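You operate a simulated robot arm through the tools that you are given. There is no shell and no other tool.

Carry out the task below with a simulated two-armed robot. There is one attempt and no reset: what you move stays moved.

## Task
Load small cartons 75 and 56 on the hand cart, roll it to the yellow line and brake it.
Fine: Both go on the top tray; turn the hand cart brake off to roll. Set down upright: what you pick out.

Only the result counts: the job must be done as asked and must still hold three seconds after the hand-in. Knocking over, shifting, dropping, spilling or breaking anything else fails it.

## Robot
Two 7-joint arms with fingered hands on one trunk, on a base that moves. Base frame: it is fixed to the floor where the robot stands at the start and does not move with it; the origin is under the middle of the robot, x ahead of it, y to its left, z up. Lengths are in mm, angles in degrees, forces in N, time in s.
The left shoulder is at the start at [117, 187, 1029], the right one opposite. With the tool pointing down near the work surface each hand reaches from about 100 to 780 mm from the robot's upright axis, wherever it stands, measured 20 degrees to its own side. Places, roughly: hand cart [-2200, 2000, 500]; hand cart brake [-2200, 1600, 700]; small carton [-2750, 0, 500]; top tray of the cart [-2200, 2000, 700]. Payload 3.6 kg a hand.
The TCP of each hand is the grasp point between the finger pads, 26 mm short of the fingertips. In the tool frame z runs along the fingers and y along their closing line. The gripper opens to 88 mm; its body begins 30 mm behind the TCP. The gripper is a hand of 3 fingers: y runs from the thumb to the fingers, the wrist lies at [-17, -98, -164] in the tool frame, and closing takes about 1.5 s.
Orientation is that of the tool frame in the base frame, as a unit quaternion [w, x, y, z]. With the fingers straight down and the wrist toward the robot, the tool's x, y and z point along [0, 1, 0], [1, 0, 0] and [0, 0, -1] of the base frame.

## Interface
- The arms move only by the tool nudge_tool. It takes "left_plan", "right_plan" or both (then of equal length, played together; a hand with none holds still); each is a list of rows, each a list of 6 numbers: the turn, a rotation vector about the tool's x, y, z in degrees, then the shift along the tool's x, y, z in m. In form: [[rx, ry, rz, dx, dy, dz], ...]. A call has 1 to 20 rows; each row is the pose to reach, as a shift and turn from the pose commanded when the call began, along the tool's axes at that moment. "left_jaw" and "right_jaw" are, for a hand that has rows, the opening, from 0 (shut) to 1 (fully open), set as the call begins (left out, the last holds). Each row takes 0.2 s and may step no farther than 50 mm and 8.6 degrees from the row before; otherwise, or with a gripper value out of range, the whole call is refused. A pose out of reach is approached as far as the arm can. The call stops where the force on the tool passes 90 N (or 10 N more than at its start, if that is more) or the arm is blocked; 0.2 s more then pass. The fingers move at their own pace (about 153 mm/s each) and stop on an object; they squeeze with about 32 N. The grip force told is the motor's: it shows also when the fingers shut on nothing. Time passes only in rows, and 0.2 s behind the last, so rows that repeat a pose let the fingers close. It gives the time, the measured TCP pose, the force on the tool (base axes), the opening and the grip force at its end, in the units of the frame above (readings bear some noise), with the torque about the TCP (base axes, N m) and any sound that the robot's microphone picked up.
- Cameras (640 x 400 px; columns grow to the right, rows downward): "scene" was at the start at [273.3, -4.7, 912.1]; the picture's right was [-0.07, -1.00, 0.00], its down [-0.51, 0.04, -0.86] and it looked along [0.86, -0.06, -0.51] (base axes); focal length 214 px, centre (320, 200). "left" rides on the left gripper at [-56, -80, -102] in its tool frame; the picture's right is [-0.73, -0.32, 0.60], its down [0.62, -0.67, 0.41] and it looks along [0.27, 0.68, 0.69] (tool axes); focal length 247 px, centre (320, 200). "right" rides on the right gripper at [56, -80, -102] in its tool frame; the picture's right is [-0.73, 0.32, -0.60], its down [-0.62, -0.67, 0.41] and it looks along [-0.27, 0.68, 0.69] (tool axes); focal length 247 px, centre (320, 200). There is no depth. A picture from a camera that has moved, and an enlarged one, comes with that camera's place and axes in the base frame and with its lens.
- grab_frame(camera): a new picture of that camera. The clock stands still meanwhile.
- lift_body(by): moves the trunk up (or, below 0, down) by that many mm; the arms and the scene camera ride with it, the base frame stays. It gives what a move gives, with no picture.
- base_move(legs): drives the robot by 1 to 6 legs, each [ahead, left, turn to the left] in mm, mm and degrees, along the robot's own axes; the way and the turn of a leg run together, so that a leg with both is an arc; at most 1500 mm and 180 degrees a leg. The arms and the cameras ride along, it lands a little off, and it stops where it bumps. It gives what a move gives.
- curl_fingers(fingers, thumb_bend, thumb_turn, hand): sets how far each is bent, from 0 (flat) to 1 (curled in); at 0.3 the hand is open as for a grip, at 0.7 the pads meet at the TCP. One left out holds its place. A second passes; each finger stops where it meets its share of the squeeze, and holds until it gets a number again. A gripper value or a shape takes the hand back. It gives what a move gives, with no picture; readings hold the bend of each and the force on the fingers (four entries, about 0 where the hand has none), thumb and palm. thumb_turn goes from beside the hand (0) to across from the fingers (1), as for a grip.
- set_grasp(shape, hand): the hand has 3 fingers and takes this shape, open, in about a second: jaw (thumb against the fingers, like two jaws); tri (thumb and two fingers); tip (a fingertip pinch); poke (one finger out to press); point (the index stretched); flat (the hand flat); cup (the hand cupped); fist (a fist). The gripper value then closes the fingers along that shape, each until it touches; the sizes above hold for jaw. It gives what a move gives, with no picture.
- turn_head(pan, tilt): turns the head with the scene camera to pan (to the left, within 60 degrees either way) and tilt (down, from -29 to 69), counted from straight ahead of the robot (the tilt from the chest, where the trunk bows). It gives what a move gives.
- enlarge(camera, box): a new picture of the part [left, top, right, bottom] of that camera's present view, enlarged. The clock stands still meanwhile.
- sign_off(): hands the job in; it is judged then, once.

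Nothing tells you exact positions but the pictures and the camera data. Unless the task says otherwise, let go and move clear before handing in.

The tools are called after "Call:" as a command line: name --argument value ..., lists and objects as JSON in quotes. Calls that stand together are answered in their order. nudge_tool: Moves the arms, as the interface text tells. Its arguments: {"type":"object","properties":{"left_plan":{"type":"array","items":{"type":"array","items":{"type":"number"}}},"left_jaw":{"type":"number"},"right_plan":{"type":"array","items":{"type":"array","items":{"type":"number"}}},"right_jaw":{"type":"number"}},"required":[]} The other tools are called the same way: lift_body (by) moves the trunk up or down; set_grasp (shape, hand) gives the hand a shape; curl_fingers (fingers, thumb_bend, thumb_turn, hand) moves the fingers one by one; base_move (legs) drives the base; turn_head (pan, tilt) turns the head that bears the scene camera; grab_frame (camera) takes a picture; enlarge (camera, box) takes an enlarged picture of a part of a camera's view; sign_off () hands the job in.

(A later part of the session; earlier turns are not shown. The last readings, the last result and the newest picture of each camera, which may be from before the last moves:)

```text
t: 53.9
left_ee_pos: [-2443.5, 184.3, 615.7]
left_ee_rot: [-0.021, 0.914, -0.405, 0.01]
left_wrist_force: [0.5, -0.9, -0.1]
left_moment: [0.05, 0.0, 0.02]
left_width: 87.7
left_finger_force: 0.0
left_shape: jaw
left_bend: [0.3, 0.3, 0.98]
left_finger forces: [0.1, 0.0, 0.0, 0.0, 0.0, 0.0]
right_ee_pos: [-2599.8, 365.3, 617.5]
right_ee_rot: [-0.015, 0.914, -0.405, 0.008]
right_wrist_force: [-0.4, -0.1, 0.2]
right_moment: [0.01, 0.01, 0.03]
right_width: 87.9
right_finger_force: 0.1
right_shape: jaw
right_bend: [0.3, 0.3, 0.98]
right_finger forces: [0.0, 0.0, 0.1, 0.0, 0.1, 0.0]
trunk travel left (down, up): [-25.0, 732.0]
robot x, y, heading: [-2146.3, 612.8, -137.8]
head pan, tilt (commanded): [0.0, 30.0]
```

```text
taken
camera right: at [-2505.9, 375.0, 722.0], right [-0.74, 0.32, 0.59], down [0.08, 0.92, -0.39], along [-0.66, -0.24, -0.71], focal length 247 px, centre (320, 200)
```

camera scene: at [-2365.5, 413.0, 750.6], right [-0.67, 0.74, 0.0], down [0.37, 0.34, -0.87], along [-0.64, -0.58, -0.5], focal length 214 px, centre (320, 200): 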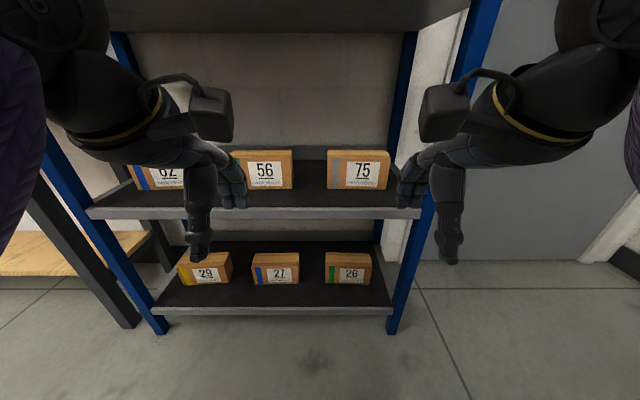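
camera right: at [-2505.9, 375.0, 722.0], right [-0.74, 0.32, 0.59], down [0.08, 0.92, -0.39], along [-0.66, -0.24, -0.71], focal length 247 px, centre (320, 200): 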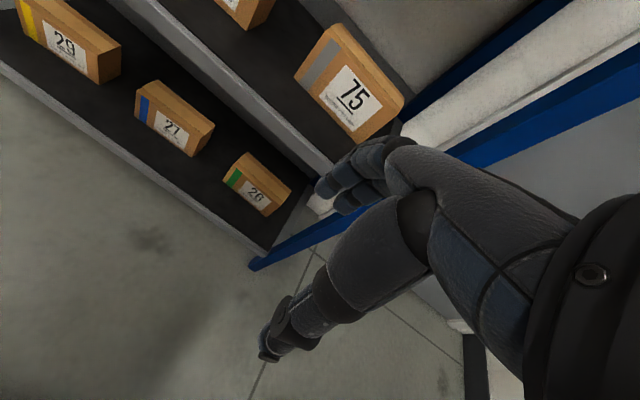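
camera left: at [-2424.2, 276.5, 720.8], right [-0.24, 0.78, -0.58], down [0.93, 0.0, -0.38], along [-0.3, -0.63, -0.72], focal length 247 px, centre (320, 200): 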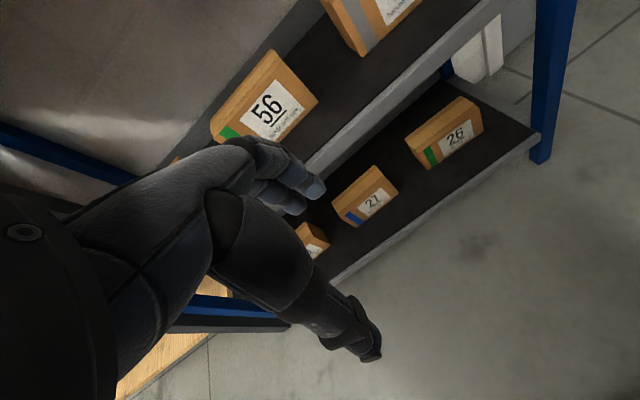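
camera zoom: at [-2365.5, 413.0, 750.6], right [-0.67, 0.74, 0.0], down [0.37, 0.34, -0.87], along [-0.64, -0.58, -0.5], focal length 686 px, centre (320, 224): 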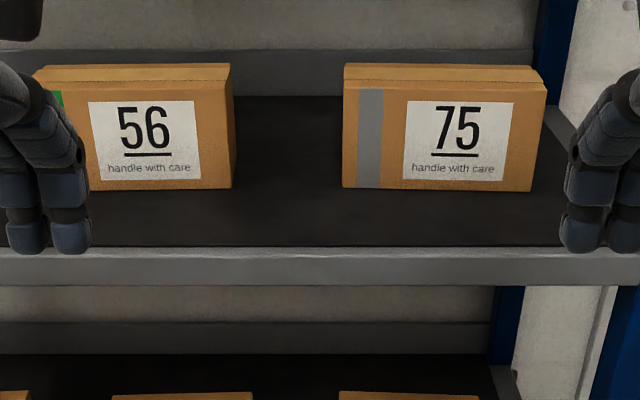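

Re-measured: box fronts at 789 mm ahead; 56 centred 146 mm left, 75 at 92 mm right, tops at z≈584, shelf z≈499. I'll level the hands, raise slightly, then drive 200 mm forward with a small left shift.

Call:
nudge_tool --left_plan '[[-1.3, 0, -0.6, 0, 0, -0.005], [-2.6, 0, -1.2, 0, 0, -0.01]]' --right_plan '[[-1.0, -0.1, 1.6, 0, 0.003, -0.004], [-1.9, -0.1, 3.3, 0, 0.005, -0.008]]'

Call:
base_move --legs '[[200, 27, 0]]'

Call:
turn_head --pan 0 --tilt 35

Call:
grab_frame --camera "scene"

Call:
grab_frame --camera "left"

Call:
grab_frame --camera "right"

```text
t: 54.5
left_ee_pos: [-2443.5, 185.4, 625.5]
left_ee_rot: [-0.001, 0.919, -0.395, 0.0]
left_wrist_force: [-0.3, 0.6, -0.1]
left_moment: [-0.01, 0.01, 0.03]
left_width: 87.5
left_finger_force: 0.1
left_shape: jaw
left_bend: [0.3, 0.3, 0.98]
left_finger forces: [0.0, 0.0, 0.1, 0.0, 0.1, 0.0]
right_ee_pos: [-2603.7, 362.1, 625.0]
right_ee_rot: [-0.001, 0.903, -0.43, -0.002]
right_wrist_force: [-0.6, 0.3, 0.7]
right_moment: [0.01, -0.02, -0.01]
right_width: 88.0
right_finger_force: 0.1
right_shape: jaw
right_bend: [0.3, 0.3, 0.98]
right_finger forces: [0.0, 0.0, 0.0, 0.1, 0.1, 0.0]
trunk travel left (down, up): [-25.0, 732.0]
robot x, y, heading: [-2139.5, 616.4, -137.8]
head pan, tilt (commanded): [0.0, 30.0]
```

```text
t: 56.1
left_ee_pos: [-2575.4, 29.5, 625.8]
left_ee_rot: [-0.001, 0.919, -0.395, 0.0]
left_wrist_force: [0.4, 0.7, 0.2]
left_moment: [-0.02, 0.04, 0.02]
left_width: 87.9
left_finger_force: 0.0
left_shape: jaw
left_bend: [0.3, 0.3, 0.98]
left_finger forces: [0.0, 0.0, 0.0, 0.0, 0.0, 0.0]
right_ee_pos: [-2736.4, 206.4, 625.7]
right_ee_rot: [0.0, 0.902, -0.431, -0.002]
right_wrist_force: [1.2, -0.5, -0.5]
right_moment: [-0.02, 0.02, 0.0]
right_width: 88.1
right_finger_force: 0.0
right_shape: jaw
right_bend: [0.3, 0.3, 0.98]
right_finger forces: [0.0, 0.0, 0.0, 0.0, 0.1, 0.0]
trunk travel left (down, up): [-25.0, 732.0]
robot x, y, heading: [-2277.3, 461.2, -137.8]
head pan, tilt (commanded): [0.0, 30.0]
```

```text
t: 56.7
left_ee_pos: [-2576.5, 29.2, 625.7]
left_ee_rot: [-0.001, 0.919, -0.395, 0.001]
left_wrist_force: [-1.4, 0.5, 0.1]
left_moment: [0.03, -0.01, 0.02]
left_width: 87.8
left_finger_force: 0.1
left_shape: jaw
left_bend: [0.3, 0.3, 0.98]
left_finger forces: [0.1, 0.0, 0.0, 0.1, 0.0, 0.1]
right_ee_pos: [-2736.6, 206.2, 625.0]
right_ee_rot: [0.0, 0.903, -0.43, -0.001]
right_wrist_force: [-0.7, 0.5, 0.4]
right_moment: [0.0, 0.04, -0.02]
right_width: 87.9
right_finger_force: 0.0
right_shape: jaw
right_bend: [0.3, 0.3, 0.98]
right_finger forces: [0.0, 0.0, 0.1, 0.0, 0.0, 0.1]
trunk travel left (down, up): [-25.0, 732.0]
robot x, y, heading: [-2279.0, 459.4, -137.9]
head pan, tilt (commanded): [0.0, 35.0]
```

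```text
taken
camera scene: at [-2496.3, 258.5, 742.8], right [-0.67, 0.74, 0.0], down [0.43, 0.38, -0.82], along [-0.61, -0.55, -0.57], focal length 214 px, centre (320, 200)
```

scene: 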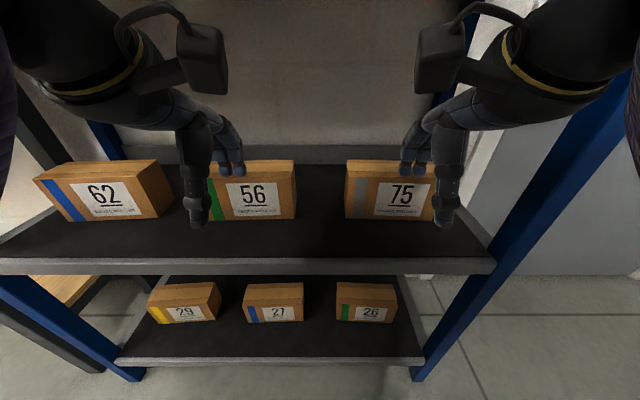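

```text
taken
camera left: at [-2555.9, 124.3, 727.6], right [-0.27, 0.75, -0.6], down [0.91, 0.0, -0.41], along [-0.31, -0.66, -0.69], focal length 247 px, centre (320, 200)
```

left: 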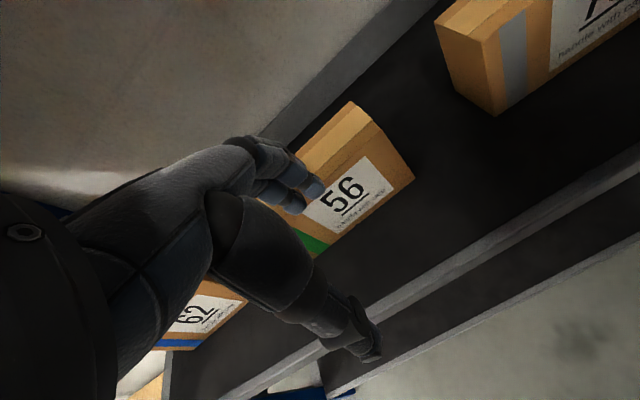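

```text
taken
camera right: at [-2638.8, 212.2, 727.1], right [-0.71, 0.37, 0.6], down [0.12, 0.9, -0.41], along [-0.69, -0.22, -0.69], focal length 247 px, centre (320, 200)
```

right: 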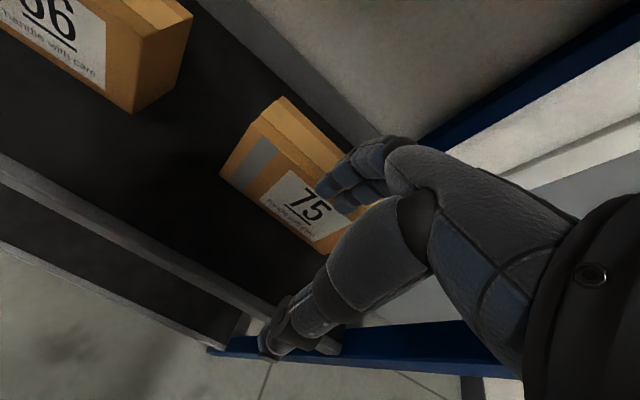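

The hands are now at the rack front, roughly over their cartons. Let me zoom in for final alignment measurements.

Call:
enlarge --camera "scene" --box '[170, 130, 320, 280]'

Call:
enlarge --camera "scene" --box '[320, 130, 470, 280]'

```text
2.67 times, centred on (245, 205) of scene
camera zoom: at [-2496.3, 258.5, 742.8], right [-0.67, 0.74, 0.0], down [0.43, 0.38, -0.82], along [-0.61, -0.55, -0.57], focal length 572 px, centre (520, 187)
```

zoom: 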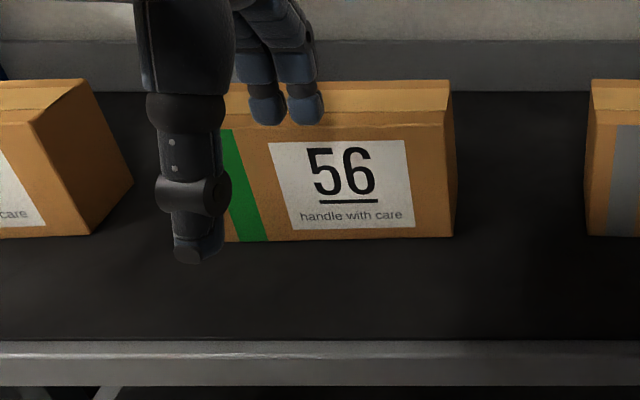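

```text
2.67 times, centred on (395, 205) of scene
camera zoom: at [-2496.3, 258.5, 742.8], right [-0.67, 0.74, 0.0], down [0.43, 0.38, -0.82], along [-0.61, -0.55, -0.57], focal length 572 px, centre (120, 187)
```

zoom: 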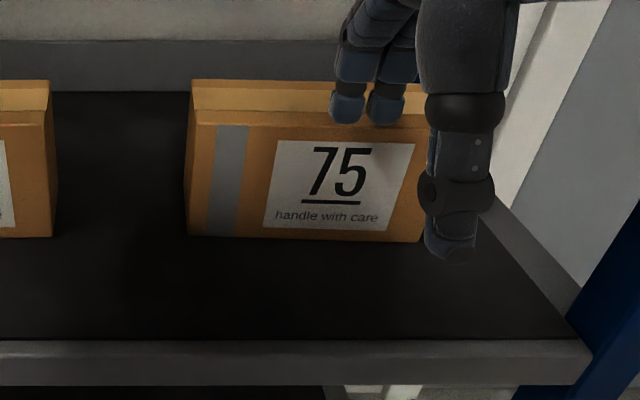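

Both TCPs are laterally within 4 mm of their cartons; box centres are 107 mm further ahead. I'll advance both hands over the boxes (fingertips ~17 mm above the tops) and check.

Call:
nudge_tool --left_plan '[[0, 0, 0, 0.001, 0.036, 0], [0, 0, 0, 0.001, 0.072, 0], [0, 0, 0, 0.001, 0.107, 0], [0, 0, 0, 0.001, 0.107, 0]]' --right_plan '[[0, 0, 0, 0.003, 0.036, 0], [0, 0, 0, 0.005, 0.072, 0], [0, 0, 0, 0.0076, 0.107, 0], [0, 0, 0, 0.0076, 0.107, 0]]'

Call:
grab_frame --camera "scene"

Call:
grab_frame --camera "left"

Call:
grab_frame --camera "right"

```text
t: 57.7
left_ee_pos: [-2655.0, -47.3, 625.1]
left_ee_rot: [-0.001, 0.918, -0.396, 0.001]
left_wrist_force: [-0.1, -0.8, 0.0]
left_moment: [-0.01, 0.02, 0.0]
left_width: 87.7
left_finger_force: 0.1
left_shape: jaw
left_bend: [0.3, 0.3, 0.98]
left_finger forces: [0.0, 0.0, 0.1, 0.1, 0.0, 0.0]
right_ee_pos: [-2815.4, 130.1, 625.1]
right_ee_rot: [-0.001, 0.903, -0.43, -0.002]
right_wrist_force: [-0.2, 0.3, -0.9]
right_moment: [0.0, -0.01, -0.02]
right_width: 87.9
right_finger_force: 0.0
right_shape: jaw
right_bend: [0.3, 0.3, 0.98]
right_finger forces: [0.0, 0.1, 0.0, 0.0, 0.0, 0.0]
trunk travel left (down, up): [-25.0, 732.0]
robot x, y, heading: [-2273.9, 458.8, -137.7]
head pan, tilt (commanded): [0.0, 35.0]
```

```text
taken
camera scene: at [-2496.3, 258.5, 742.7], right [-0.67, 0.74, 0.0], down [0.43, 0.39, -0.82], along [-0.61, -0.55, -0.57], focal length 214 px, centre (320, 200)
```

scene: 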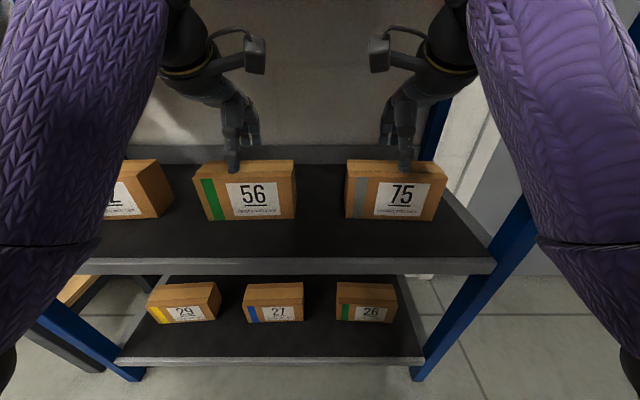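

```text
taken
camera left: at [-2634.2, 49.1, 727.9], right [-0.27, 0.75, -0.6], down [0.91, 0.0, -0.41], along [-0.31, -0.66, -0.69], focal length 247 px, centre (320, 200)
```

left: 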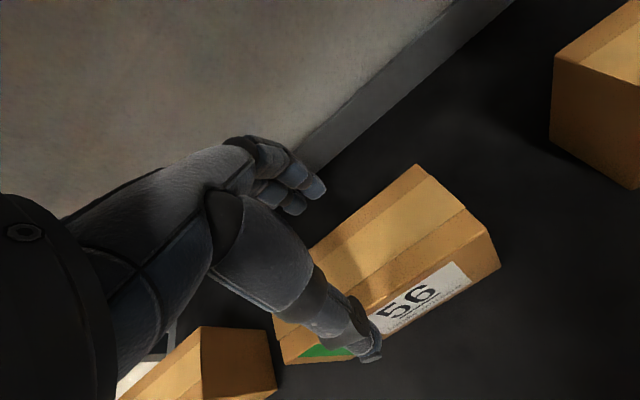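

```text
taken
camera right: at [-2718.4, 136.8, 728.0], right [-0.71, 0.37, 0.6], down [0.12, 0.9, -0.41], along [-0.69, -0.22, -0.69], focal length 247 px, centre (320, 200)
```

right: 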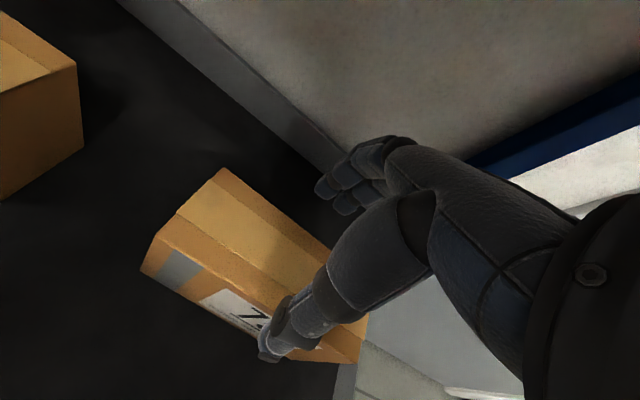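

Wrist cameras show both cartons centred between thumb and fingers within ~2 mm. I'll lower both hands 65 mm around the boxes.

Call:
nudge_tool --left_plan '[[0, 0, 0, 0, -0.002, 0.02], [0, 0, 0, 0, -0.002, 0.04], [0, 0, 0, 0, -0.002, 0.055], [0, 0, 0, 0, -0.002, 0.063]]' --right_plan '[[0, 0, 0, 0, 0, 0.02], [0, 0, 0, 0, 0, 0.04], [0, 0, 0, 0, 0, 0.055], [0, 0, 0, 0, 0, 0.063]]'

Call:
grab_frame --camera "scene"

Call:
grab_frame --camera "left"

Call:
grab_frame --camera "right"

```text
t: 58.7
left_ee_pos: [-2654.5, -44.4, 566.0]
left_ee_rot: [0.001, 0.918, -0.396, -0.001]
left_wrist_force: [1.3, 1.5, 7.5]
left_moment: [0.17, -0.11, -0.02]
left_width: 87.7
left_finger_force: 0.0
left_shape: jaw
left_bend: [0.3, 0.3, 0.98]
left_finger forces: [0.1, 0.0, 0.0, 0.0, 6.6, 0.1]
right_ee_pos: [-2814.1, 131.8, 565.7]
right_ee_rot: [0.002, 0.903, -0.43, -0.002]
right_wrist_force: [3.2, 1.3, 6.0]
right_moment: [0.09, -0.13, 0.0]
right_width: 88.1
right_finger_force: 0.1
right_shape: jaw
right_bend: [0.3, 0.3, 0.98]
right_finger forces: [0.0, 0.1, 0.0, 0.0, 5.3, 0.1]
trunk travel left (down, up): [-25.0, 732.0]
robot x, y, heading: [-2275.6, 458.8, -137.9]
head pan, tilt (commanded): [0.0, 35.0]
```

```text
taken
camera scene: at [-2495.6, 259.1, 743.5], right [-0.67, 0.74, 0.0], down [0.42, 0.38, -0.82], along [-0.61, -0.55, -0.57], focal length 214 px, centre (320, 200)
```

scene: 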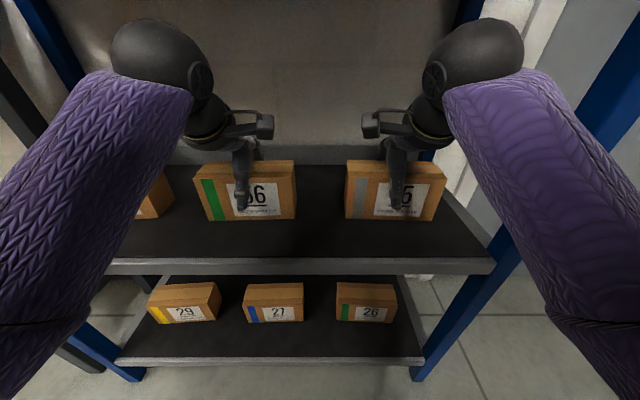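

```text
taken
camera left: at [-2632.4, 51.1, 666.5], right [-0.27, 0.75, -0.6], down [0.91, 0.0, -0.41], along [-0.31, -0.66, -0.69], focal length 247 px, centre (320, 200)
```

left: 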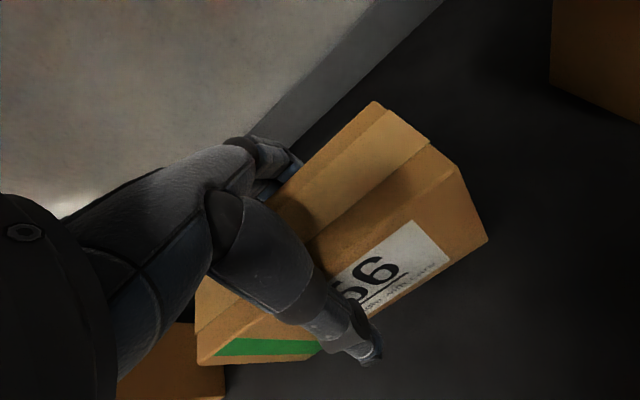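

```text
taken
camera right: at [-2717.2, 138.5, 666.2], right [-0.71, 0.37, 0.6], down [0.12, 0.9, -0.41], along [-0.7, -0.22, -0.68], focal length 247 px, centre (320, 200)
```

right: 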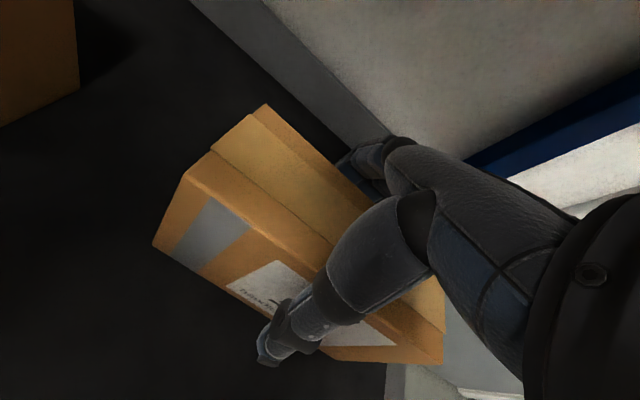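

The thumb bases lightly touch the box tops (5–7 N), deep enough. I'll ease up 5 mm and close both hands.

Call:
nudge_tool --left_plan '[[0, 0, 0, 0, 0, -0.006], [0, 0, 0, 0, 0, -0.006]]' --right_plan '[[0, 0, 0, 0, 0, -0.006], [0, 0, 0, 0, 0, -0.006]]'

Call:
nudge_tool --left_plan '[[0, 0, 0, 0, 0, 0], [0, 0, 0, 0, 0, 0], [0, 0, 0, 0, 0, 0], [0, 0, 0, 0, 0, 0], [0, 0, 0, 0, 0, 0], [0, 0, 0, 0, 0, 0], [0, 0, 0, 0, 0, 0], [0, 0, 0, 0, 0, 0], [0, 0, 0, 0, 0, 0], [0, 0, 0, 0, 0, 0]]' --right_plan '[[0, 0, 0, 0, 0, 0], [0, 0, 0, 0, 0, 0], [0, 0, 0, 0, 0, 0], [0, 0, 0, 0, 0, 0], [0, 0, 0, 0, 0, 0], [0, 0, 0, 0, 0, 0], [0, 0, 0, 0, 0, 0], [0, 0, 0, 0, 0, 0], [0, 0, 0, 0, 0, 0], [0, 0, 0, 0, 0, 0]]' --left_jaw 0 --right_jaw 0

Call:
grab_frame --camera "scene"

Call:
grab_frame --camera "left"

Call:
grab_frame --camera "right"

```text
t: 59.3
left_ee_pos: [-2651.5, -44.5, 569.1]
left_ee_rot: [0.0, 0.919, -0.395, 0.001]
left_wrist_force: [1.0, 0.6, 0.4]
left_moment: [-0.03, -0.01, 0.0]
left_width: 87.8
left_finger_force: 0.0
left_shape: jaw
left_bend: [0.3, 0.3, 0.98]
left_finger forces: [0.1, 0.1, 0.0, 0.0, 0.3, 0.1]
right_ee_pos: [-2814.9, 133.5, 569.5]
right_ee_rot: [-0.001, 0.903, -0.43, -0.001]
right_wrist_force: [0.1, 0.2, -1.2]
right_moment: [0.0, 0.02, -0.01]
right_width: 87.9
right_finger_force: 0.0
right_shape: jaw
right_bend: [0.3, 0.3, 0.97]
right_finger forces: [0.0, 0.0, 0.0, 0.1, 0.6, 0.0]
trunk travel left (down, up): [-25.0, 732.0]
robot x, y, heading: [-2277.9, 458.7, -137.9]
head pan, tilt (commanded): [0.0, 35.0]
```

```text
t: 61.5
left_ee_pos: [-2651.9, -44.6, 569.1]
left_ee_rot: [-0.001, 0.918, -0.395, 0.0]
left_wrist_force: [-3.3, -2.9, 5.3]
left_moment: [-0.34, 0.35, 0.03]
left_width: 67.6
left_finger_force: 32.2
left_shape: jaw
left_bend: [0.36, 0.45, 0.98]
left_finger forces: [22.7, 15.7, 0.0, 0.1, 35.0, 0.0]
right_ee_pos: [-2814.4, 132.3, 569.8]
right_ee_rot: [0.001, 0.902, -0.431, -0.002]
right_wrist_force: [-2.7, -2.5, 6.9]
right_moment: [-0.36, 0.39, 0.02]
right_width: 66.6
right_finger_force: 31.9
right_shape: jaw
right_bend: [0.37, 0.45, 0.98]
right_finger forces: [19.5, 19.5, 0.0, 0.1, 36.2, 0.0]
trunk travel left (down, up): [-25.0, 732.0]
robot x, y, heading: [-2275.1, 458.8, -137.6]
head pan, tilt (commanded): [0.0, 35.0]
```

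```text
taken
camera scene: at [-2496.0, 258.8, 743.0], right [-0.67, 0.74, 0.0], down [0.43, 0.38, -0.82], along [-0.61, -0.55, -0.57], focal length 214 px, centre (320, 200)
```

scene: 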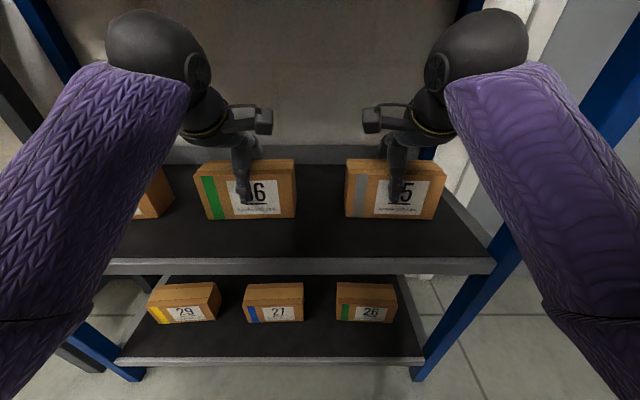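

```text
taken
camera left: at [-2631.9, 51.3, 671.4], right [-0.27, 0.75, -0.6], down [0.91, 0.0, -0.41], along [-0.31, -0.66, -0.69], focal length 247 px, centre (320, 200)
```

left: 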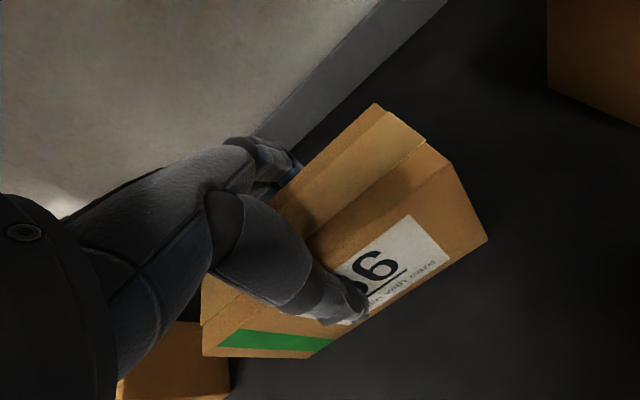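

```text
taken
camera right: at [-2717.4, 138.6, 671.1], right [-0.71, 0.37, 0.6], down [0.12, 0.9, -0.41], along [-0.7, -0.22, -0.69], focal length 247 px, centre (320, 200)
```

right: 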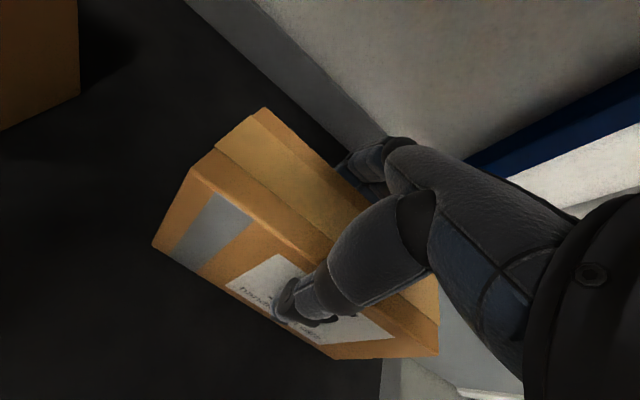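

Both cartons are gripped (≈67 mm, 32 N). I'll lift 30 mm and check, still under the upper shelf.

Call:
nudge_tool --left_plan '[[0, 0, 0, 0, 0, -0.01], [0, 0, 0, 0, 0, -0.02], [0, 0, 0, 0, 0, -0.03], [0, 0, 0, 0, 0, -0.03]]' --right_plan '[[0, 0, 0, 0, 0, -0.01], [0, 0, 0, 0, 0, -0.02], [0, 0, 0, 0, 0, -0.03], [0, 0, 0, 0, 0, -0.03]]'

Call:
grab_frame --camera "scene"

```text
t: 62.5
left_ee_pos: [-2652.3, -44.8, 597.0]
left_ee_rot: [-0.002, 0.918, -0.396, 0.002]
left_wrist_force: [-0.2, 0.1, -4.7]
left_moment: [-0.01, 0.02, 0.0]
left_width: 67.5
left_finger_force: 32.3
left_shape: jaw
left_bend: [0.37, 0.45, 0.99]
left_finger forces: [20.1, 14.5, 0.0, 0.0, 34.3, 0.0]
right_ee_pos: [-2814.4, 131.4, 598.2]
right_ee_rot: [-0.002, 0.902, -0.431, -0.001]
right_wrist_force: [0.5, -0.5, -3.4]
right_moment: [0.04, 0.02, -0.01]
right_width: 66.6
right_finger_force: 31.4
right_shape: jaw
right_bend: [0.37, 0.45, 0.98]
right_finger forces: [17.8, 17.4, 0.0, 0.0, 35.1, 0.0]
trunk travel left (down, up): [-25.0, 732.0]
robot x, y, heading: [-2274.8, 455.5, -138.0]
head pan, tilt (commanded): [0.0, 35.0]
```

```text
taken
camera scene: at [-2496.6, 258.3, 742.5], right [-0.67, 0.74, 0.0], down [0.43, 0.39, -0.82], along [-0.61, -0.55, -0.57], focal length 214 px, centre (320, 200)
```

scene: 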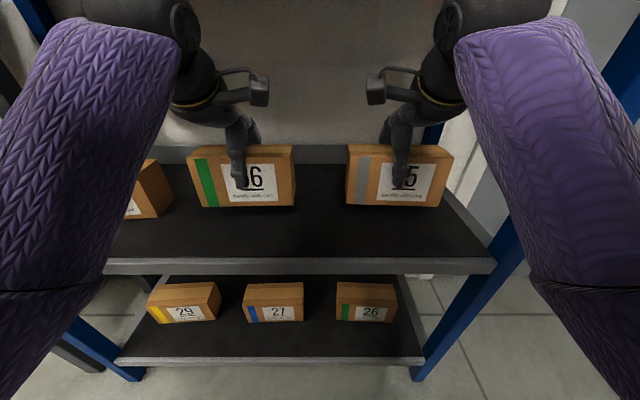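

Both cartons are lifted cleanly. I'll back straight out of the rack 330 mm.

Call:
base_move --legs '[[-330, 0, 0]]'

Call:
turn_head --pan 0 --tilt 30

Call:
grab_frame --camera "scene"

```text
t: 64.7
left_ee_pos: [-2410.3, 173.2, 599.0]
left_ee_rot: [-0.002, 0.919, -0.395, 0.001]
left_wrist_force: [0.2, 0.5, -4.6]
left_moment: [-0.01, 0.0, 0.01]
left_width: 67.6
left_finger_force: 32.2
left_shape: jaw
left_bend: [0.37, 0.45, 0.99]
left_finger forces: [20.1, 14.6, 0.1, 0.1, 34.2, 0.1]
right_ee_pos: [-2574.1, 352.1, 598.3]
right_ee_rot: [-0.001, 0.903, -0.43, -0.002]
right_wrist_force: [0.1, -0.1, -3.6]
right_moment: [-0.04, -0.02, 0.01]
right_width: 66.5
right_finger_force: 31.8
right_shape: jaw
right_bend: [0.37, 0.45, 0.98]
right_finger forces: [17.9, 17.4, 0.0, 0.1, 35.1, 0.1]
trunk travel left (down, up): [-25.0, 732.0]
robot x, y, heading: [-2035.1, 677.0, -137.8]
head pan, tilt (commanded): [0.0, 35.0]
```

```text
t: 65.4
left_ee_pos: [-2411.4, 174.2, 597.0]
left_ee_rot: [-0.001, 0.918, -0.396, 0.001]
left_wrist_force: [-0.3, -0.2, -4.0]
left_moment: [0.03, -0.04, 0.01]
left_width: 67.9
left_finger_force: 32.1
left_shape: jaw
left_bend: [0.37, 0.45, 0.99]
left_finger forces: [20.1, 14.4, 0.1, 0.0, 34.2, 0.0]
right_ee_pos: [-2574.2, 351.0, 598.0]
right_ee_rot: [-0.001, 0.903, -0.43, -0.001]
right_wrist_force: [-0.2, -0.3, -3.7]
right_moment: [0.02, -0.01, -0.02]
right_width: 66.8
right_finger_force: 32.0
right_shape: jaw
right_bend: [0.37, 0.45, 0.98]
right_finger forces: [17.9, 17.4, 0.1, 0.0, 35.0, 0.1]
trunk travel left (down, up): [-25.0, 732.0]
robot x, y, heading: [-2034.4, 676.7, -137.9]
head pan, tilt (commanded): [0.0, 30.0]
```

```text
taken
camera scene: at [-2257.2, 475.0, 750.3], right [-0.67, 0.74, 0.0], down [0.37, 0.34, -0.87], along [-0.64, -0.58, -0.5], focal length 214 px, centre (320, 200)
```

scene: 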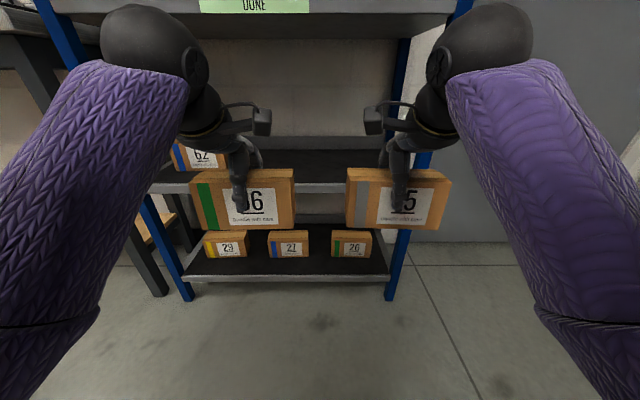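

Cartons held level and clear. I'll raise the trunk ~270 mm (cart tray is ~700) and turn right to face the cart.

Call:
lift_body --by 270

Call:
base_move --legs '[[0, 0, -45], [0, 0, -45]]'

Call:
turn_head --pan -25 --tilt 30

Call:
grab_frame --camera "scene"

```text
t: 68.1
left_ee_pos: [-2411.0, 174.1, 866.5]
left_ee_rot: [0.0, 0.918, -0.395, 0.001]
left_wrist_force: [-0.1, 0.3, -5.0]
left_moment: [-0.04, 0.02, 0.01]
left_width: 67.8
left_finger_force: 31.7
left_shape: jaw
left_bend: [0.37, 0.45, 0.99]
left_finger forces: [19.9, 14.4, 0.1, 0.0, 34.1, 0.0]
right_ee_pos: [-2574.1, 351.1, 868.6]
right_ee_rot: [-0.002, 0.903, -0.43, -0.001]
right_wrist_force: [0.8, 0.0, -3.5]
right_moment: [-0.01, 0.02, 0.01]
right_width: 66.6
right_finger_force: 31.9
right_shape: jaw
right_bend: [0.37, 0.45, 0.98]
right_finger forces: [17.8, 17.3, 0.0, 0.1, 34.9, 0.0]
trunk travel left (down, up): [-295.0, 462.0]
robot x, y, heading: [-2033.7, 677.3, -137.9]
head pan, tilt (commanded): [0.0, 30.0]
```

```text
t: 72.6
left_ee_pos: [-2536.3, 1054.7, 866.8]
left_ee_rot: [0.0, -0.369, 0.929, -0.002]
left_wrist_force: [-0.9, -1.4, -4.4]
left_moment: [-0.03, 0.0, 0.01]
left_width: 66.9
left_finger_force: 31.9
left_shape: jaw
left_bend: [0.37, 0.45, 0.99]
left_finger forces: [19.0, 14.0, 0.0, 0.1, 32.8, 0.0]
right_ee_pos: [-2358.9, 1216.5, 867.5]
right_ee_rot: [0.002, -0.333, 0.943, 0.0]
right_wrist_force: [0.0, 0.1, -3.8]
right_moment: [-0.01, 0.03, -0.02]
right_width: 66.0
right_finger_force: 32.1
right_shape: jaw
right_bend: [0.38, 0.45, 0.98]
right_finger forces: [17.2, 16.6, 0.0, 0.1, 33.4, 0.1]
trunk travel left (down, up): [-295.0, 462.0]
robot x, y, heading: [-2034.8, 676.6, 131.9]
head pan, tilt (commanded): [0.0, 30.0]
```

```text
t: 73.5
left_ee_pos: [-2536.9, 1054.3, 867.1]
left_ee_rot: [0.001, -0.369, 0.929, -0.001]
left_wrist_force: [0.7, 1.3, -4.5]
left_moment: [-0.01, -0.02, 0.03]
left_width: 66.8
left_finger_force: 32.2
left_shape: jaw
left_bend: [0.37, 0.45, 0.99]
left_finger forces: [19.1, 14.1, 0.0, 0.0, 32.8, 0.1]
right_ee_pos: [-2360.1, 1218.2, 867.0]
right_ee_rot: [0.001, -0.333, 0.943, 0.001]
right_wrist_force: [0.5, 0.0, -3.3]
right_moment: [0.05, 0.0, 0.0]
right_width: 66.5
right_finger_force: 32.4
right_shape: jaw
right_bend: [0.38, 0.45, 0.98]
right_finger forces: [17.2, 16.5, 0.0, 0.0, 33.6, 0.1]
trunk travel left (down, up): [-295.0, 462.0]
robot x, y, heading: [-2034.8, 676.6, 132.0]
head pan, tilt (commanded): [-25.0, 30.0]
```

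```text
taken
camera scene: at [-2165.0, 883.5, 1044.8], right [0.96, 0.29, 0.0], down [0.15, -0.48, -0.87], along [-0.25, 0.83, -0.5], focal length 214 px, centre (320, 200)
```

scene: 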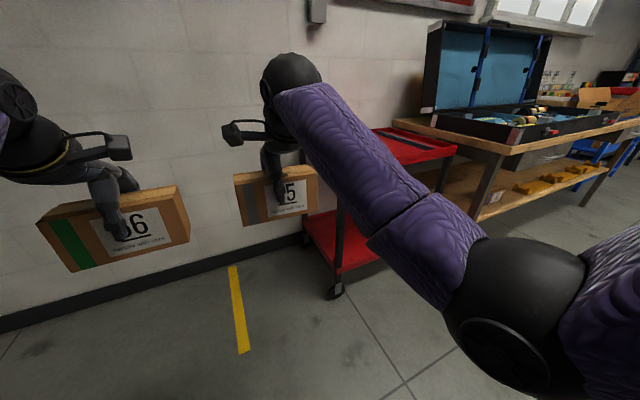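

I'm facing the cart wall with both cartons held. I'll slide right ~600 mm to get in front of the cart and look again.

Call:
base_move --legs '[[0, -600, 0]]'

Call:
turn_head --pan 0 --tilt 35

Call:
grab_frame --camera "scene"

```text
t: 76.9
left_ee_pos: [-2079.4, 1463.6, 866.7]
left_ee_rot: [-0.001, -0.363, 0.932, -0.002]
left_wrist_force: [-0.4, 0.6, -5.0]
left_moment: [-0.03, -0.01, 0.01]
left_width: 67.0
left_finger_force: 31.6
left_shape: jaw
left_bend: [0.37, 0.45, 0.99]
left_finger forces: [19.1, 14.0, 0.0, 0.0, 32.9, 0.0]
right_ee_pos: [-1899.5, 1622.8, 868.4]
right_ee_rot: [0.001, -0.326, 0.945, 0.0]
right_wrist_force: [-0.1, 0.3, -2.8]
right_moment: [0.03, -0.02, -0.02]
right_width: 66.3
right_finger_force: 32.1
right_shape: jaw
right_bend: [0.38, 0.45, 0.98]
right_finger forces: [17.1, 16.6, 0.0, 0.1, 33.6, 0.0]
trunk travel left (down, up): [-295.0, 462.0]
robot x, y, heading: [-1584.2, 1078.3, 131.4]
head pan, tilt (commanded): [-25.0, 30.0]
```

```text
t: 77.8
left_ee_pos: [-2080.9, 1463.4, 866.9]
left_ee_rot: [-0.001, -0.363, 0.932, -0.003]
left_wrist_force: [-0.5, 0.1, -4.0]
left_moment: [-0.04, 0.02, -0.01]
left_width: 67.4
left_finger_force: 32.1
left_shape: jaw
left_bend: [0.37, 0.45, 0.99]
left_finger forces: [19.0, 14.1, 0.0, 0.0, 32.8, 0.1]
right_ee_pos: [-1899.8, 1623.7, 868.5]
right_ee_rot: [0.002, -0.327, 0.945, 0.0]
right_wrist_force: [0.4, -0.3, -3.7]
right_moment: [0.0, 0.03, -0.02]
right_width: 66.1
right_finger_force: 31.9
right_shape: jaw
right_bend: [0.38, 0.45, 0.98]
right_finger forces: [17.2, 16.6, 0.1, 0.1, 33.6, 0.0]
trunk travel left (down, up): [-295.0, 462.0]
robot x, y, heading: [-1582.3, 1074.9, 131.1]
head pan, tilt (commanded): [0.0, 35.0]
```

```text
taken
camera scene: at [-1743.2, 1266.2, 1037.0], right [0.75, 0.66, 0.0], down [0.38, -0.43, -0.82], along [-0.54, 0.62, -0.57], focal length 214 px, centre (320, 200)
```

scene: 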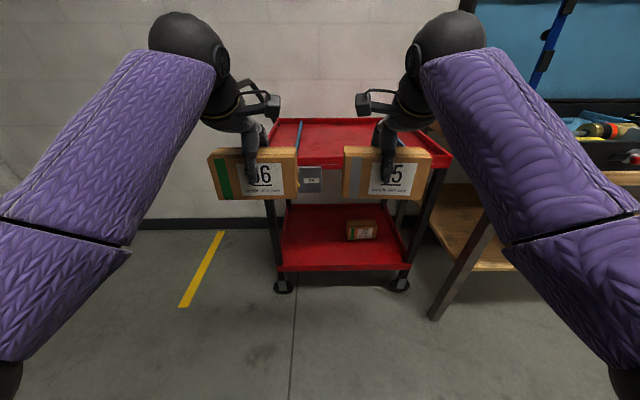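

Cart is ahead, slightly right of me. The tray seems to have two blue bars across it; I'll zoom to understand the tray interior.

Call:
enlarge --camera "scene" --box '[250, 90, 470, 230]'

Call:
grab_frame --camera "left"

Call:
grab_frame --camera "right"

```text
2.86 times, centred on (360, 160) of scene
camera zoom: at [-1743.2, 1266.2, 1037.0], right [0.75, 0.66, 0.0], down [0.38, -0.43, -0.82], along [-0.54, 0.62, -0.57], focal length 613 px, centre (206, 314)
```

zoom: 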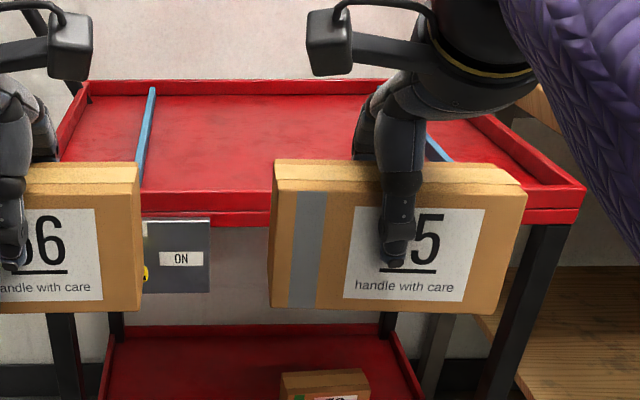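

```text
taken
camera left: at [-1983.5, 1442.4, 969.4], right [0.76, 0.26, -0.6], down [-0.01, -0.91, -0.41], along [-0.65, 0.31, -0.69], focal length 247 px, centre (320, 200)
```

left: 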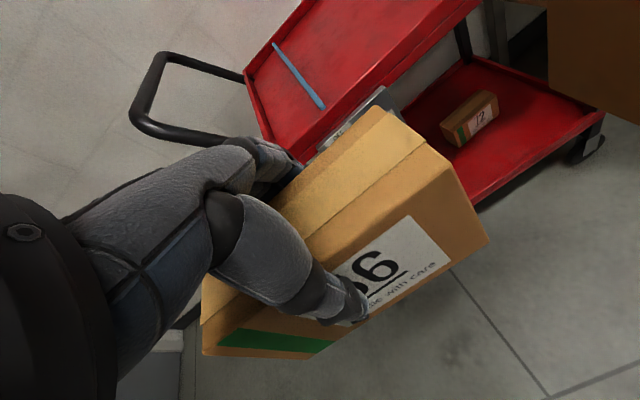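

```text
taken
camera right: at [-1896.1, 1524.8, 969.7], right [0.38, 0.7, 0.6], down [0.9, -0.14, -0.41], along [-0.2, 0.7, -0.69], focal length 247 px, centre (320, 200)
```

right: 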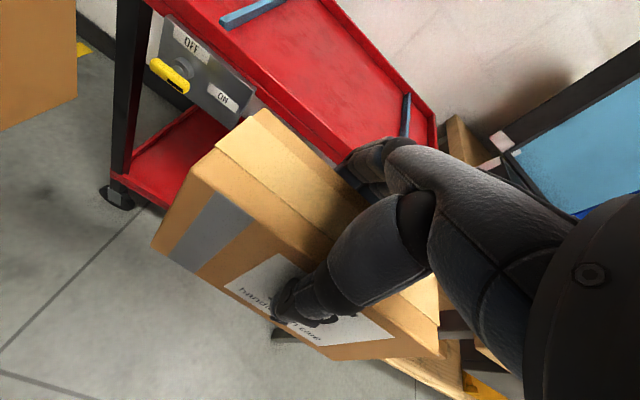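

Tray: rim top z≈760, floor ≈735, two blue bars ~410 mm apart; I'll set both cartons between the bars, spacing 200 mm. First align: turn ~1.5° left, shift right, bring hands inward 20 mm each and square the right carton.

Call:
base_move --legs '[[0, -139, 1.5]]'

Call:
nudge_tool --left_plan '[[0, 0, 0, -0.01, 0, 0], [0, 0, 0, -0.02, 0, 0]]' --right_plan '[[0, 0, -2.2, 0.01, 0, 0], [0, 0, -4.4, 0.02, 0, 0]]'

Call:
grab_frame --camera "scene"

Call:
enlarge --camera "scene" --box '[200, 80, 440, 230]'

```text
t: 79.2
left_ee_pos: [-1987.0, 1542.5, 867.5]
left_ee_rot: [-0.001, -0.375, 0.927, -0.002]
left_wrist_force: [0.5, 0.2, -5.2]
left_moment: [0.0, -0.02, 0.0]
left_width: 67.2
left_finger_force: 32.2
left_shape: jaw
left_bend: [0.37, 0.45, 0.99]
left_finger forces: [18.9, 14.2, 0.0, 0.0, 32.8, 0.1]
right_ee_pos: [-1811.8, 1707.4, 867.6]
right_ee_rot: [0.001, -0.339, 0.941, 0.0]
right_wrist_force: [0.5, -0.3, -3.7]
right_moment: [0.0, -0.01, 0.01]
right_width: 66.0
right_finger_force: 32.1
right_shape: jaw
right_bend: [0.38, 0.45, 0.98]
right_finger forces: [17.2, 16.6, 0.1, 0.0, 33.5, 0.0]
trunk travel left (down, up): [-295.0, 462.0]
robot x, y, heading: [-1480.4, 1170.5, 132.8]
head pan, tilt (commanded): [0.0, 35.0]
```

```text
t: 79.8
left_ee_pos: [-1974.0, 1556.2, 867.9]
left_ee_rot: [0.0, -0.376, 0.927, -0.002]
left_wrist_force: [-0.2, -0.2, -4.5]
left_moment: [0.02, 0.02, -0.02]
left_width: 67.2
left_finger_force: 32.7
left_shape: jaw
left_bend: [0.37, 0.45, 0.99]
left_finger forces: [18.9, 14.2, 0.0, 0.1, 32.8, 0.0]
right_ee_pos: [-1827.7, 1693.4, 867.8]
right_ee_rot: [0.002, -0.375, 0.927, 0.0]
right_wrist_force: [0.0, -0.1, -3.4]
right_moment: [0.01, 0.03, 0.0]
right_width: 66.4
right_finger_force: 32.3
right_shape: jaw
right_bend: [0.38, 0.45, 0.98]
right_finger forces: [17.2, 16.6, 0.0, 0.0, 33.5, 0.0]
trunk travel left (down, up): [-295.0, 462.0]
robot x, y, heading: [-1477.1, 1173.6, 133.0]
head pan, tilt (commanded): [0.0, 35.0]
```

```text
taken
camera scene: at [-1645.9, 1353.8, 1037.0], right [0.73, 0.68, 0.0], down [0.39, -0.42, -0.82], along [-0.56, 0.6, -0.57], focal length 214 px, centre (320, 200)
```

scene: 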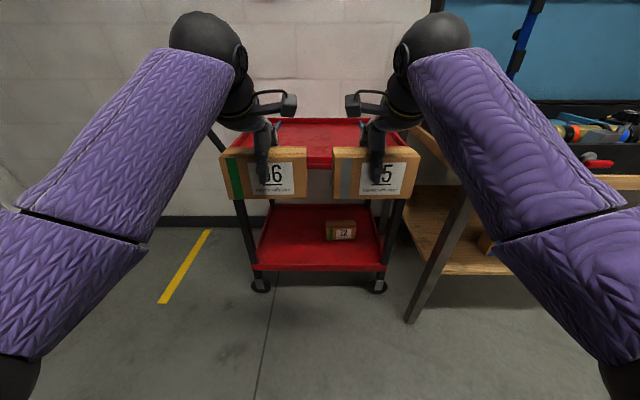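

```text
2.67 times, centred on (320, 155) of scene
camera zoom: at [-1645.9, 1353.8, 1037.0], right [0.73, 0.68, 0.0], down [0.39, -0.42, -0.82], along [-0.56, 0.6, -0.57], focal length 572 px, centre (320, 320)
```

zoom: 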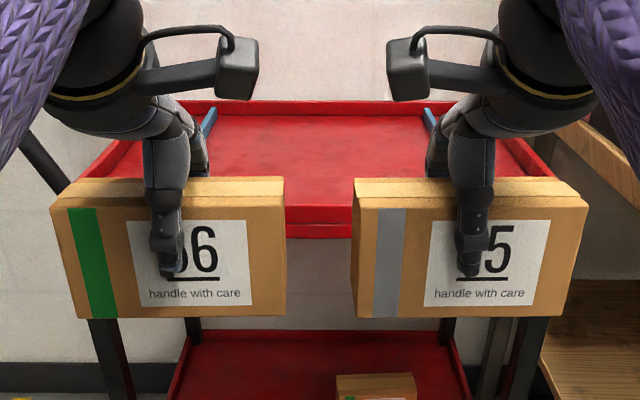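

Centred on the cart, hands 200 mm apart. Boxes' bottoms (~797) clear the rim (~757). I'll drive 330 mm forward over the tray.

Call:
base_move --legs '[[330, 0, 0]]'

Call:
grab_frame --camera "scene"

Call:
grab_frame --camera "left"

Call:
grab_frame --camera "right"

```text
t: 82.0
left_ee_pos: [-2204.3, 1803.0, 867.2]
left_ee_rot: [0.0, -0.375, 0.927, -0.003]
left_wrist_force: [-0.1, -0.5, -4.9]
left_moment: [0.0, 0.03, 0.02]
left_width: 67.4
left_finger_force: 31.7
left_shape: jaw
left_bend: [0.37, 0.45, 0.99]
left_finger forces: [19.0, 14.3, 0.1, 0.1, 32.8, 0.0]
right_ee_pos: [-2058.0, 1942.2, 867.8]
right_ee_rot: [0.002, -0.375, 0.927, -0.001]
right_wrist_force: [-0.4, 0.0, -3.5]
right_moment: [-0.02, -0.03, 0.0]
right_width: 66.0
right_finger_force: 31.4
right_shape: jaw
right_bend: [0.38, 0.45, 0.98]
right_finger forces: [17.3, 16.6, 0.0, 0.0, 33.6, 0.0]
trunk travel left (down, up): [-295.0, 462.0]
robot x, y, heading: [-1708.4, 1418.1, 133.0]
head pan, tilt (commanded): [0.0, 35.0]
```

```text
taken
camera scene: at [-1876.7, 1602.8, 1036.8], right [0.73, 0.68, 0.0], down [0.39, -0.42, -0.82], along [-0.56, 0.6, -0.57], focal length 214 px, centre (320, 200)
```

scene: 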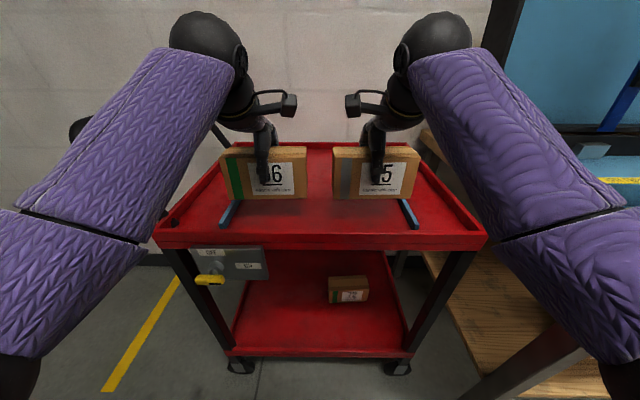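

```text
taken
camera left: at [-2108.3, 1786.4, 969.5], right [0.75, 0.28, -0.6], down [0.02, -0.91, -0.41], along [-0.66, 0.3, -0.69], focal length 247 px, centre (320, 200)
```

left: 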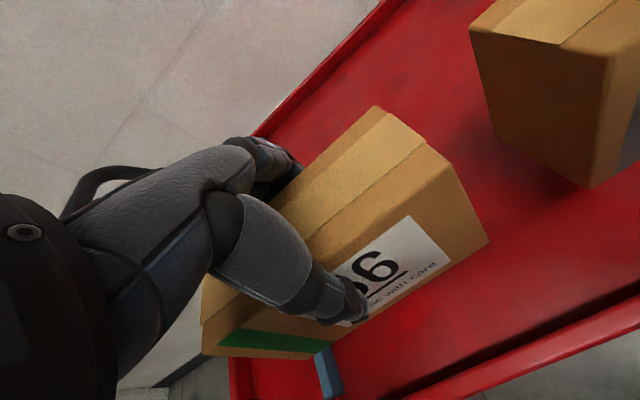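

```text
taken
camera right: at [-2044.7, 1844.8, 968.7], right [0.3, 0.74, 0.6], down [0.91, -0.04, -0.41], along [-0.28, 0.67, -0.69], focal length 247 px, centre (320, 200)
```

right: 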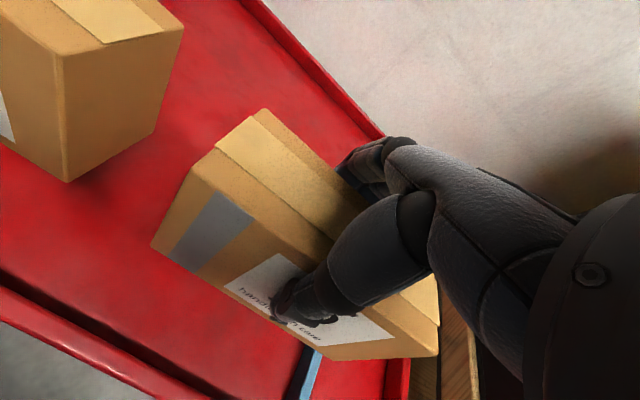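

Both cartons hang between the blue bars with ~16 mm margins. I'll extend 75 mm further over the tray and lower to just above the floor.

Call:
nudge_tool --left_plan '[[0, 0, 0, 0, 0.025, 0], [0, 0, 0, 0, 0.05, 0], [0, 0, 0, 0, 0.075, 0], [0, 0, 0, 0, 0.075, 0.02], [0, 0, 0, 0, 0.075, 0.04], [0, 0, 0, 0, 0.075, 0.05]]' --right_plan '[[0, 0, 0, 0, 0.025, 0], [0, 0, 0, 0, 0.05, 0], [0, 0, 0, 0, 0.075, 0], [0, 0, 0, 0, 0.075, 0.02], [0, 0, 0, 0, 0.075, 0.04], [0, 0, 0, 0, 0.075, 0.05]]'

Call:
grab_frame --camera "scene"

Call:
enlarge --camera "scene" --box '[180, 120, 460, 280]'

```text
t: 83.4
left_ee_pos: [-2258.0, 1857.1, 816.1]
left_ee_rot: [0.0, -0.375, 0.927, -0.001]
left_wrist_force: [-0.3, 0.1, -5.4]
left_moment: [0.0, 0.05, 0.0]
left_width: 67.0
left_finger_force: 32.2
left_shape: jaw
left_bend: [0.37, 0.45, 0.99]
left_finger forces: [18.8, 14.2, 0.0, 0.0, 32.5, 0.1]
right_ee_pos: [-2111.5, 1993.5, 817.1]
right_ee_rot: [0.001, -0.376, 0.927, 0.0]
right_wrist_force: [0.0, 0.0, -3.8]
right_moment: [-0.02, 0.01, 0.02]
right_width: 66.0
right_finger_force: 31.7
right_shape: jaw
right_bend: [0.38, 0.45, 0.98]
right_finger forces: [17.1, 16.6, 0.0, 0.1, 33.4, 0.1]
trunk travel left (down, up): [-295.0, 462.0]
robot x, y, heading: [-1708.9, 1424.1, 132.8]
head pan, tilt (commanded): [0.0, 35.0]
```

```text
taken
camera scene: at [-1876.3, 1602.4, 1037.0], right [0.73, 0.68, 0.0], down [0.39, -0.42, -0.82], along [-0.56, 0.6, -0.57], focal length 214 px, centre (320, 200)
```

scene: 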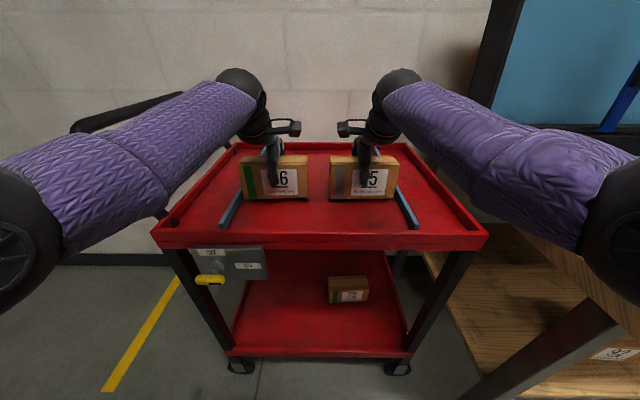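

```text
2.29 times, centred on (320, 200) of scene
camera zoom: at [-1876.3, 1602.4, 1037.0], right [0.73, 0.68, 0.0], down [0.39, -0.42, -0.82], along [-0.56, 0.6, -0.57], focal length 490 px, centre (320, 200)
```

zoom: 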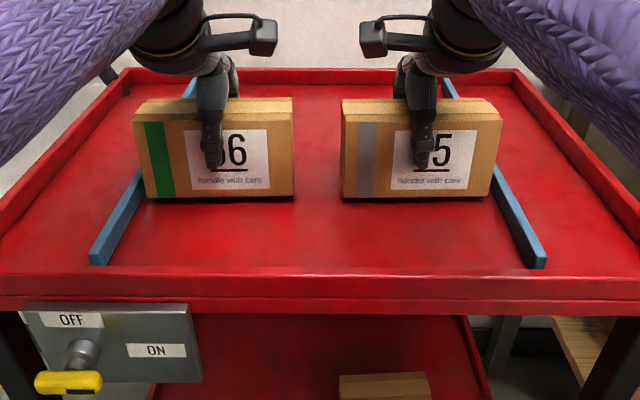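

Boxes hover ~10 mm above the tray floor between the bars. I'll nudge each 5 mm inward and lower in small steps, watching the force.

Call:
nudge_tool --left_plan '[[0, 0, 0, -0.005, 0, 0], [0, 0, 0, -0.005, 0, 0.004], [0, 0, 0, -0.005, 0, 0.007]]' --right_plan '[[0, 0, 0, 0.005, 0, 0], [0, 0, 0, 0.005, 0, 0.004], [0, 0, 0, 0.005, 0, 0.007]]'

Call:
enlarge --camera "scene" --box '[220, 140, 420, 240]'

```text
t: 84.2
left_ee_pos: [-2253.3, 1861.1, 811.3]
left_ee_rot: [-0.001, -0.375, 0.927, -0.002]
left_wrist_force: [0.4, 0.1, -3.6]
left_moment: [0.05, 0.05, 0.0]
left_width: 67.2
left_finger_force: 32.3
left_shape: jaw
left_bend: [0.37, 0.45, 0.99]
left_finger forces: [18.9, 14.0, 0.0, 0.0, 32.8, 0.0]
right_ee_pos: [-2115.1, 1993.4, 811.9]
right_ee_rot: [0.002, -0.376, 0.927, 0.002]
right_wrist_force: [-0.4, -0.2, -1.7]
right_moment: [0.03, 0.02, 0.01]
right_width: 66.0
right_finger_force: 32.1
right_shape: jaw
right_bend: [0.38, 0.45, 0.98]
right_finger forces: [17.2, 16.6, 0.0, 0.1, 33.7, 0.0]
trunk travel left (down, up): [-295.0, 462.0]
robot x, y, heading: [-1710.1, 1421.1, 132.9]
head pan, tilt (commanded): [0.0, 35.0]
```

```text
3.20 times, centred on (320, 190) of scene
camera zoom: at [-1876.1, 1602.2, 1037.1], right [0.73, 0.68, 0.0], down [0.39, -0.42, -0.82], along [-0.56, 0.6, -0.57], focal length 686 px, centre (320, 232)
```

zoom: 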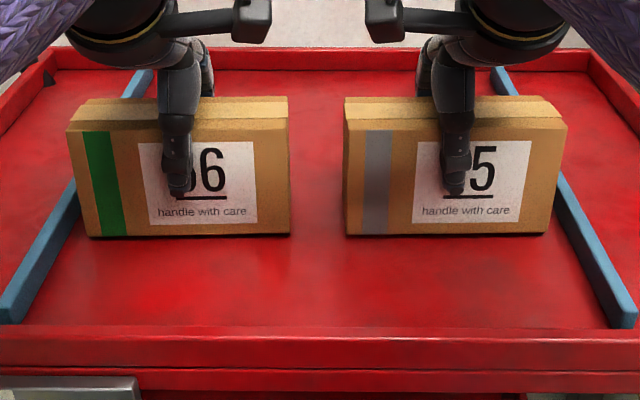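

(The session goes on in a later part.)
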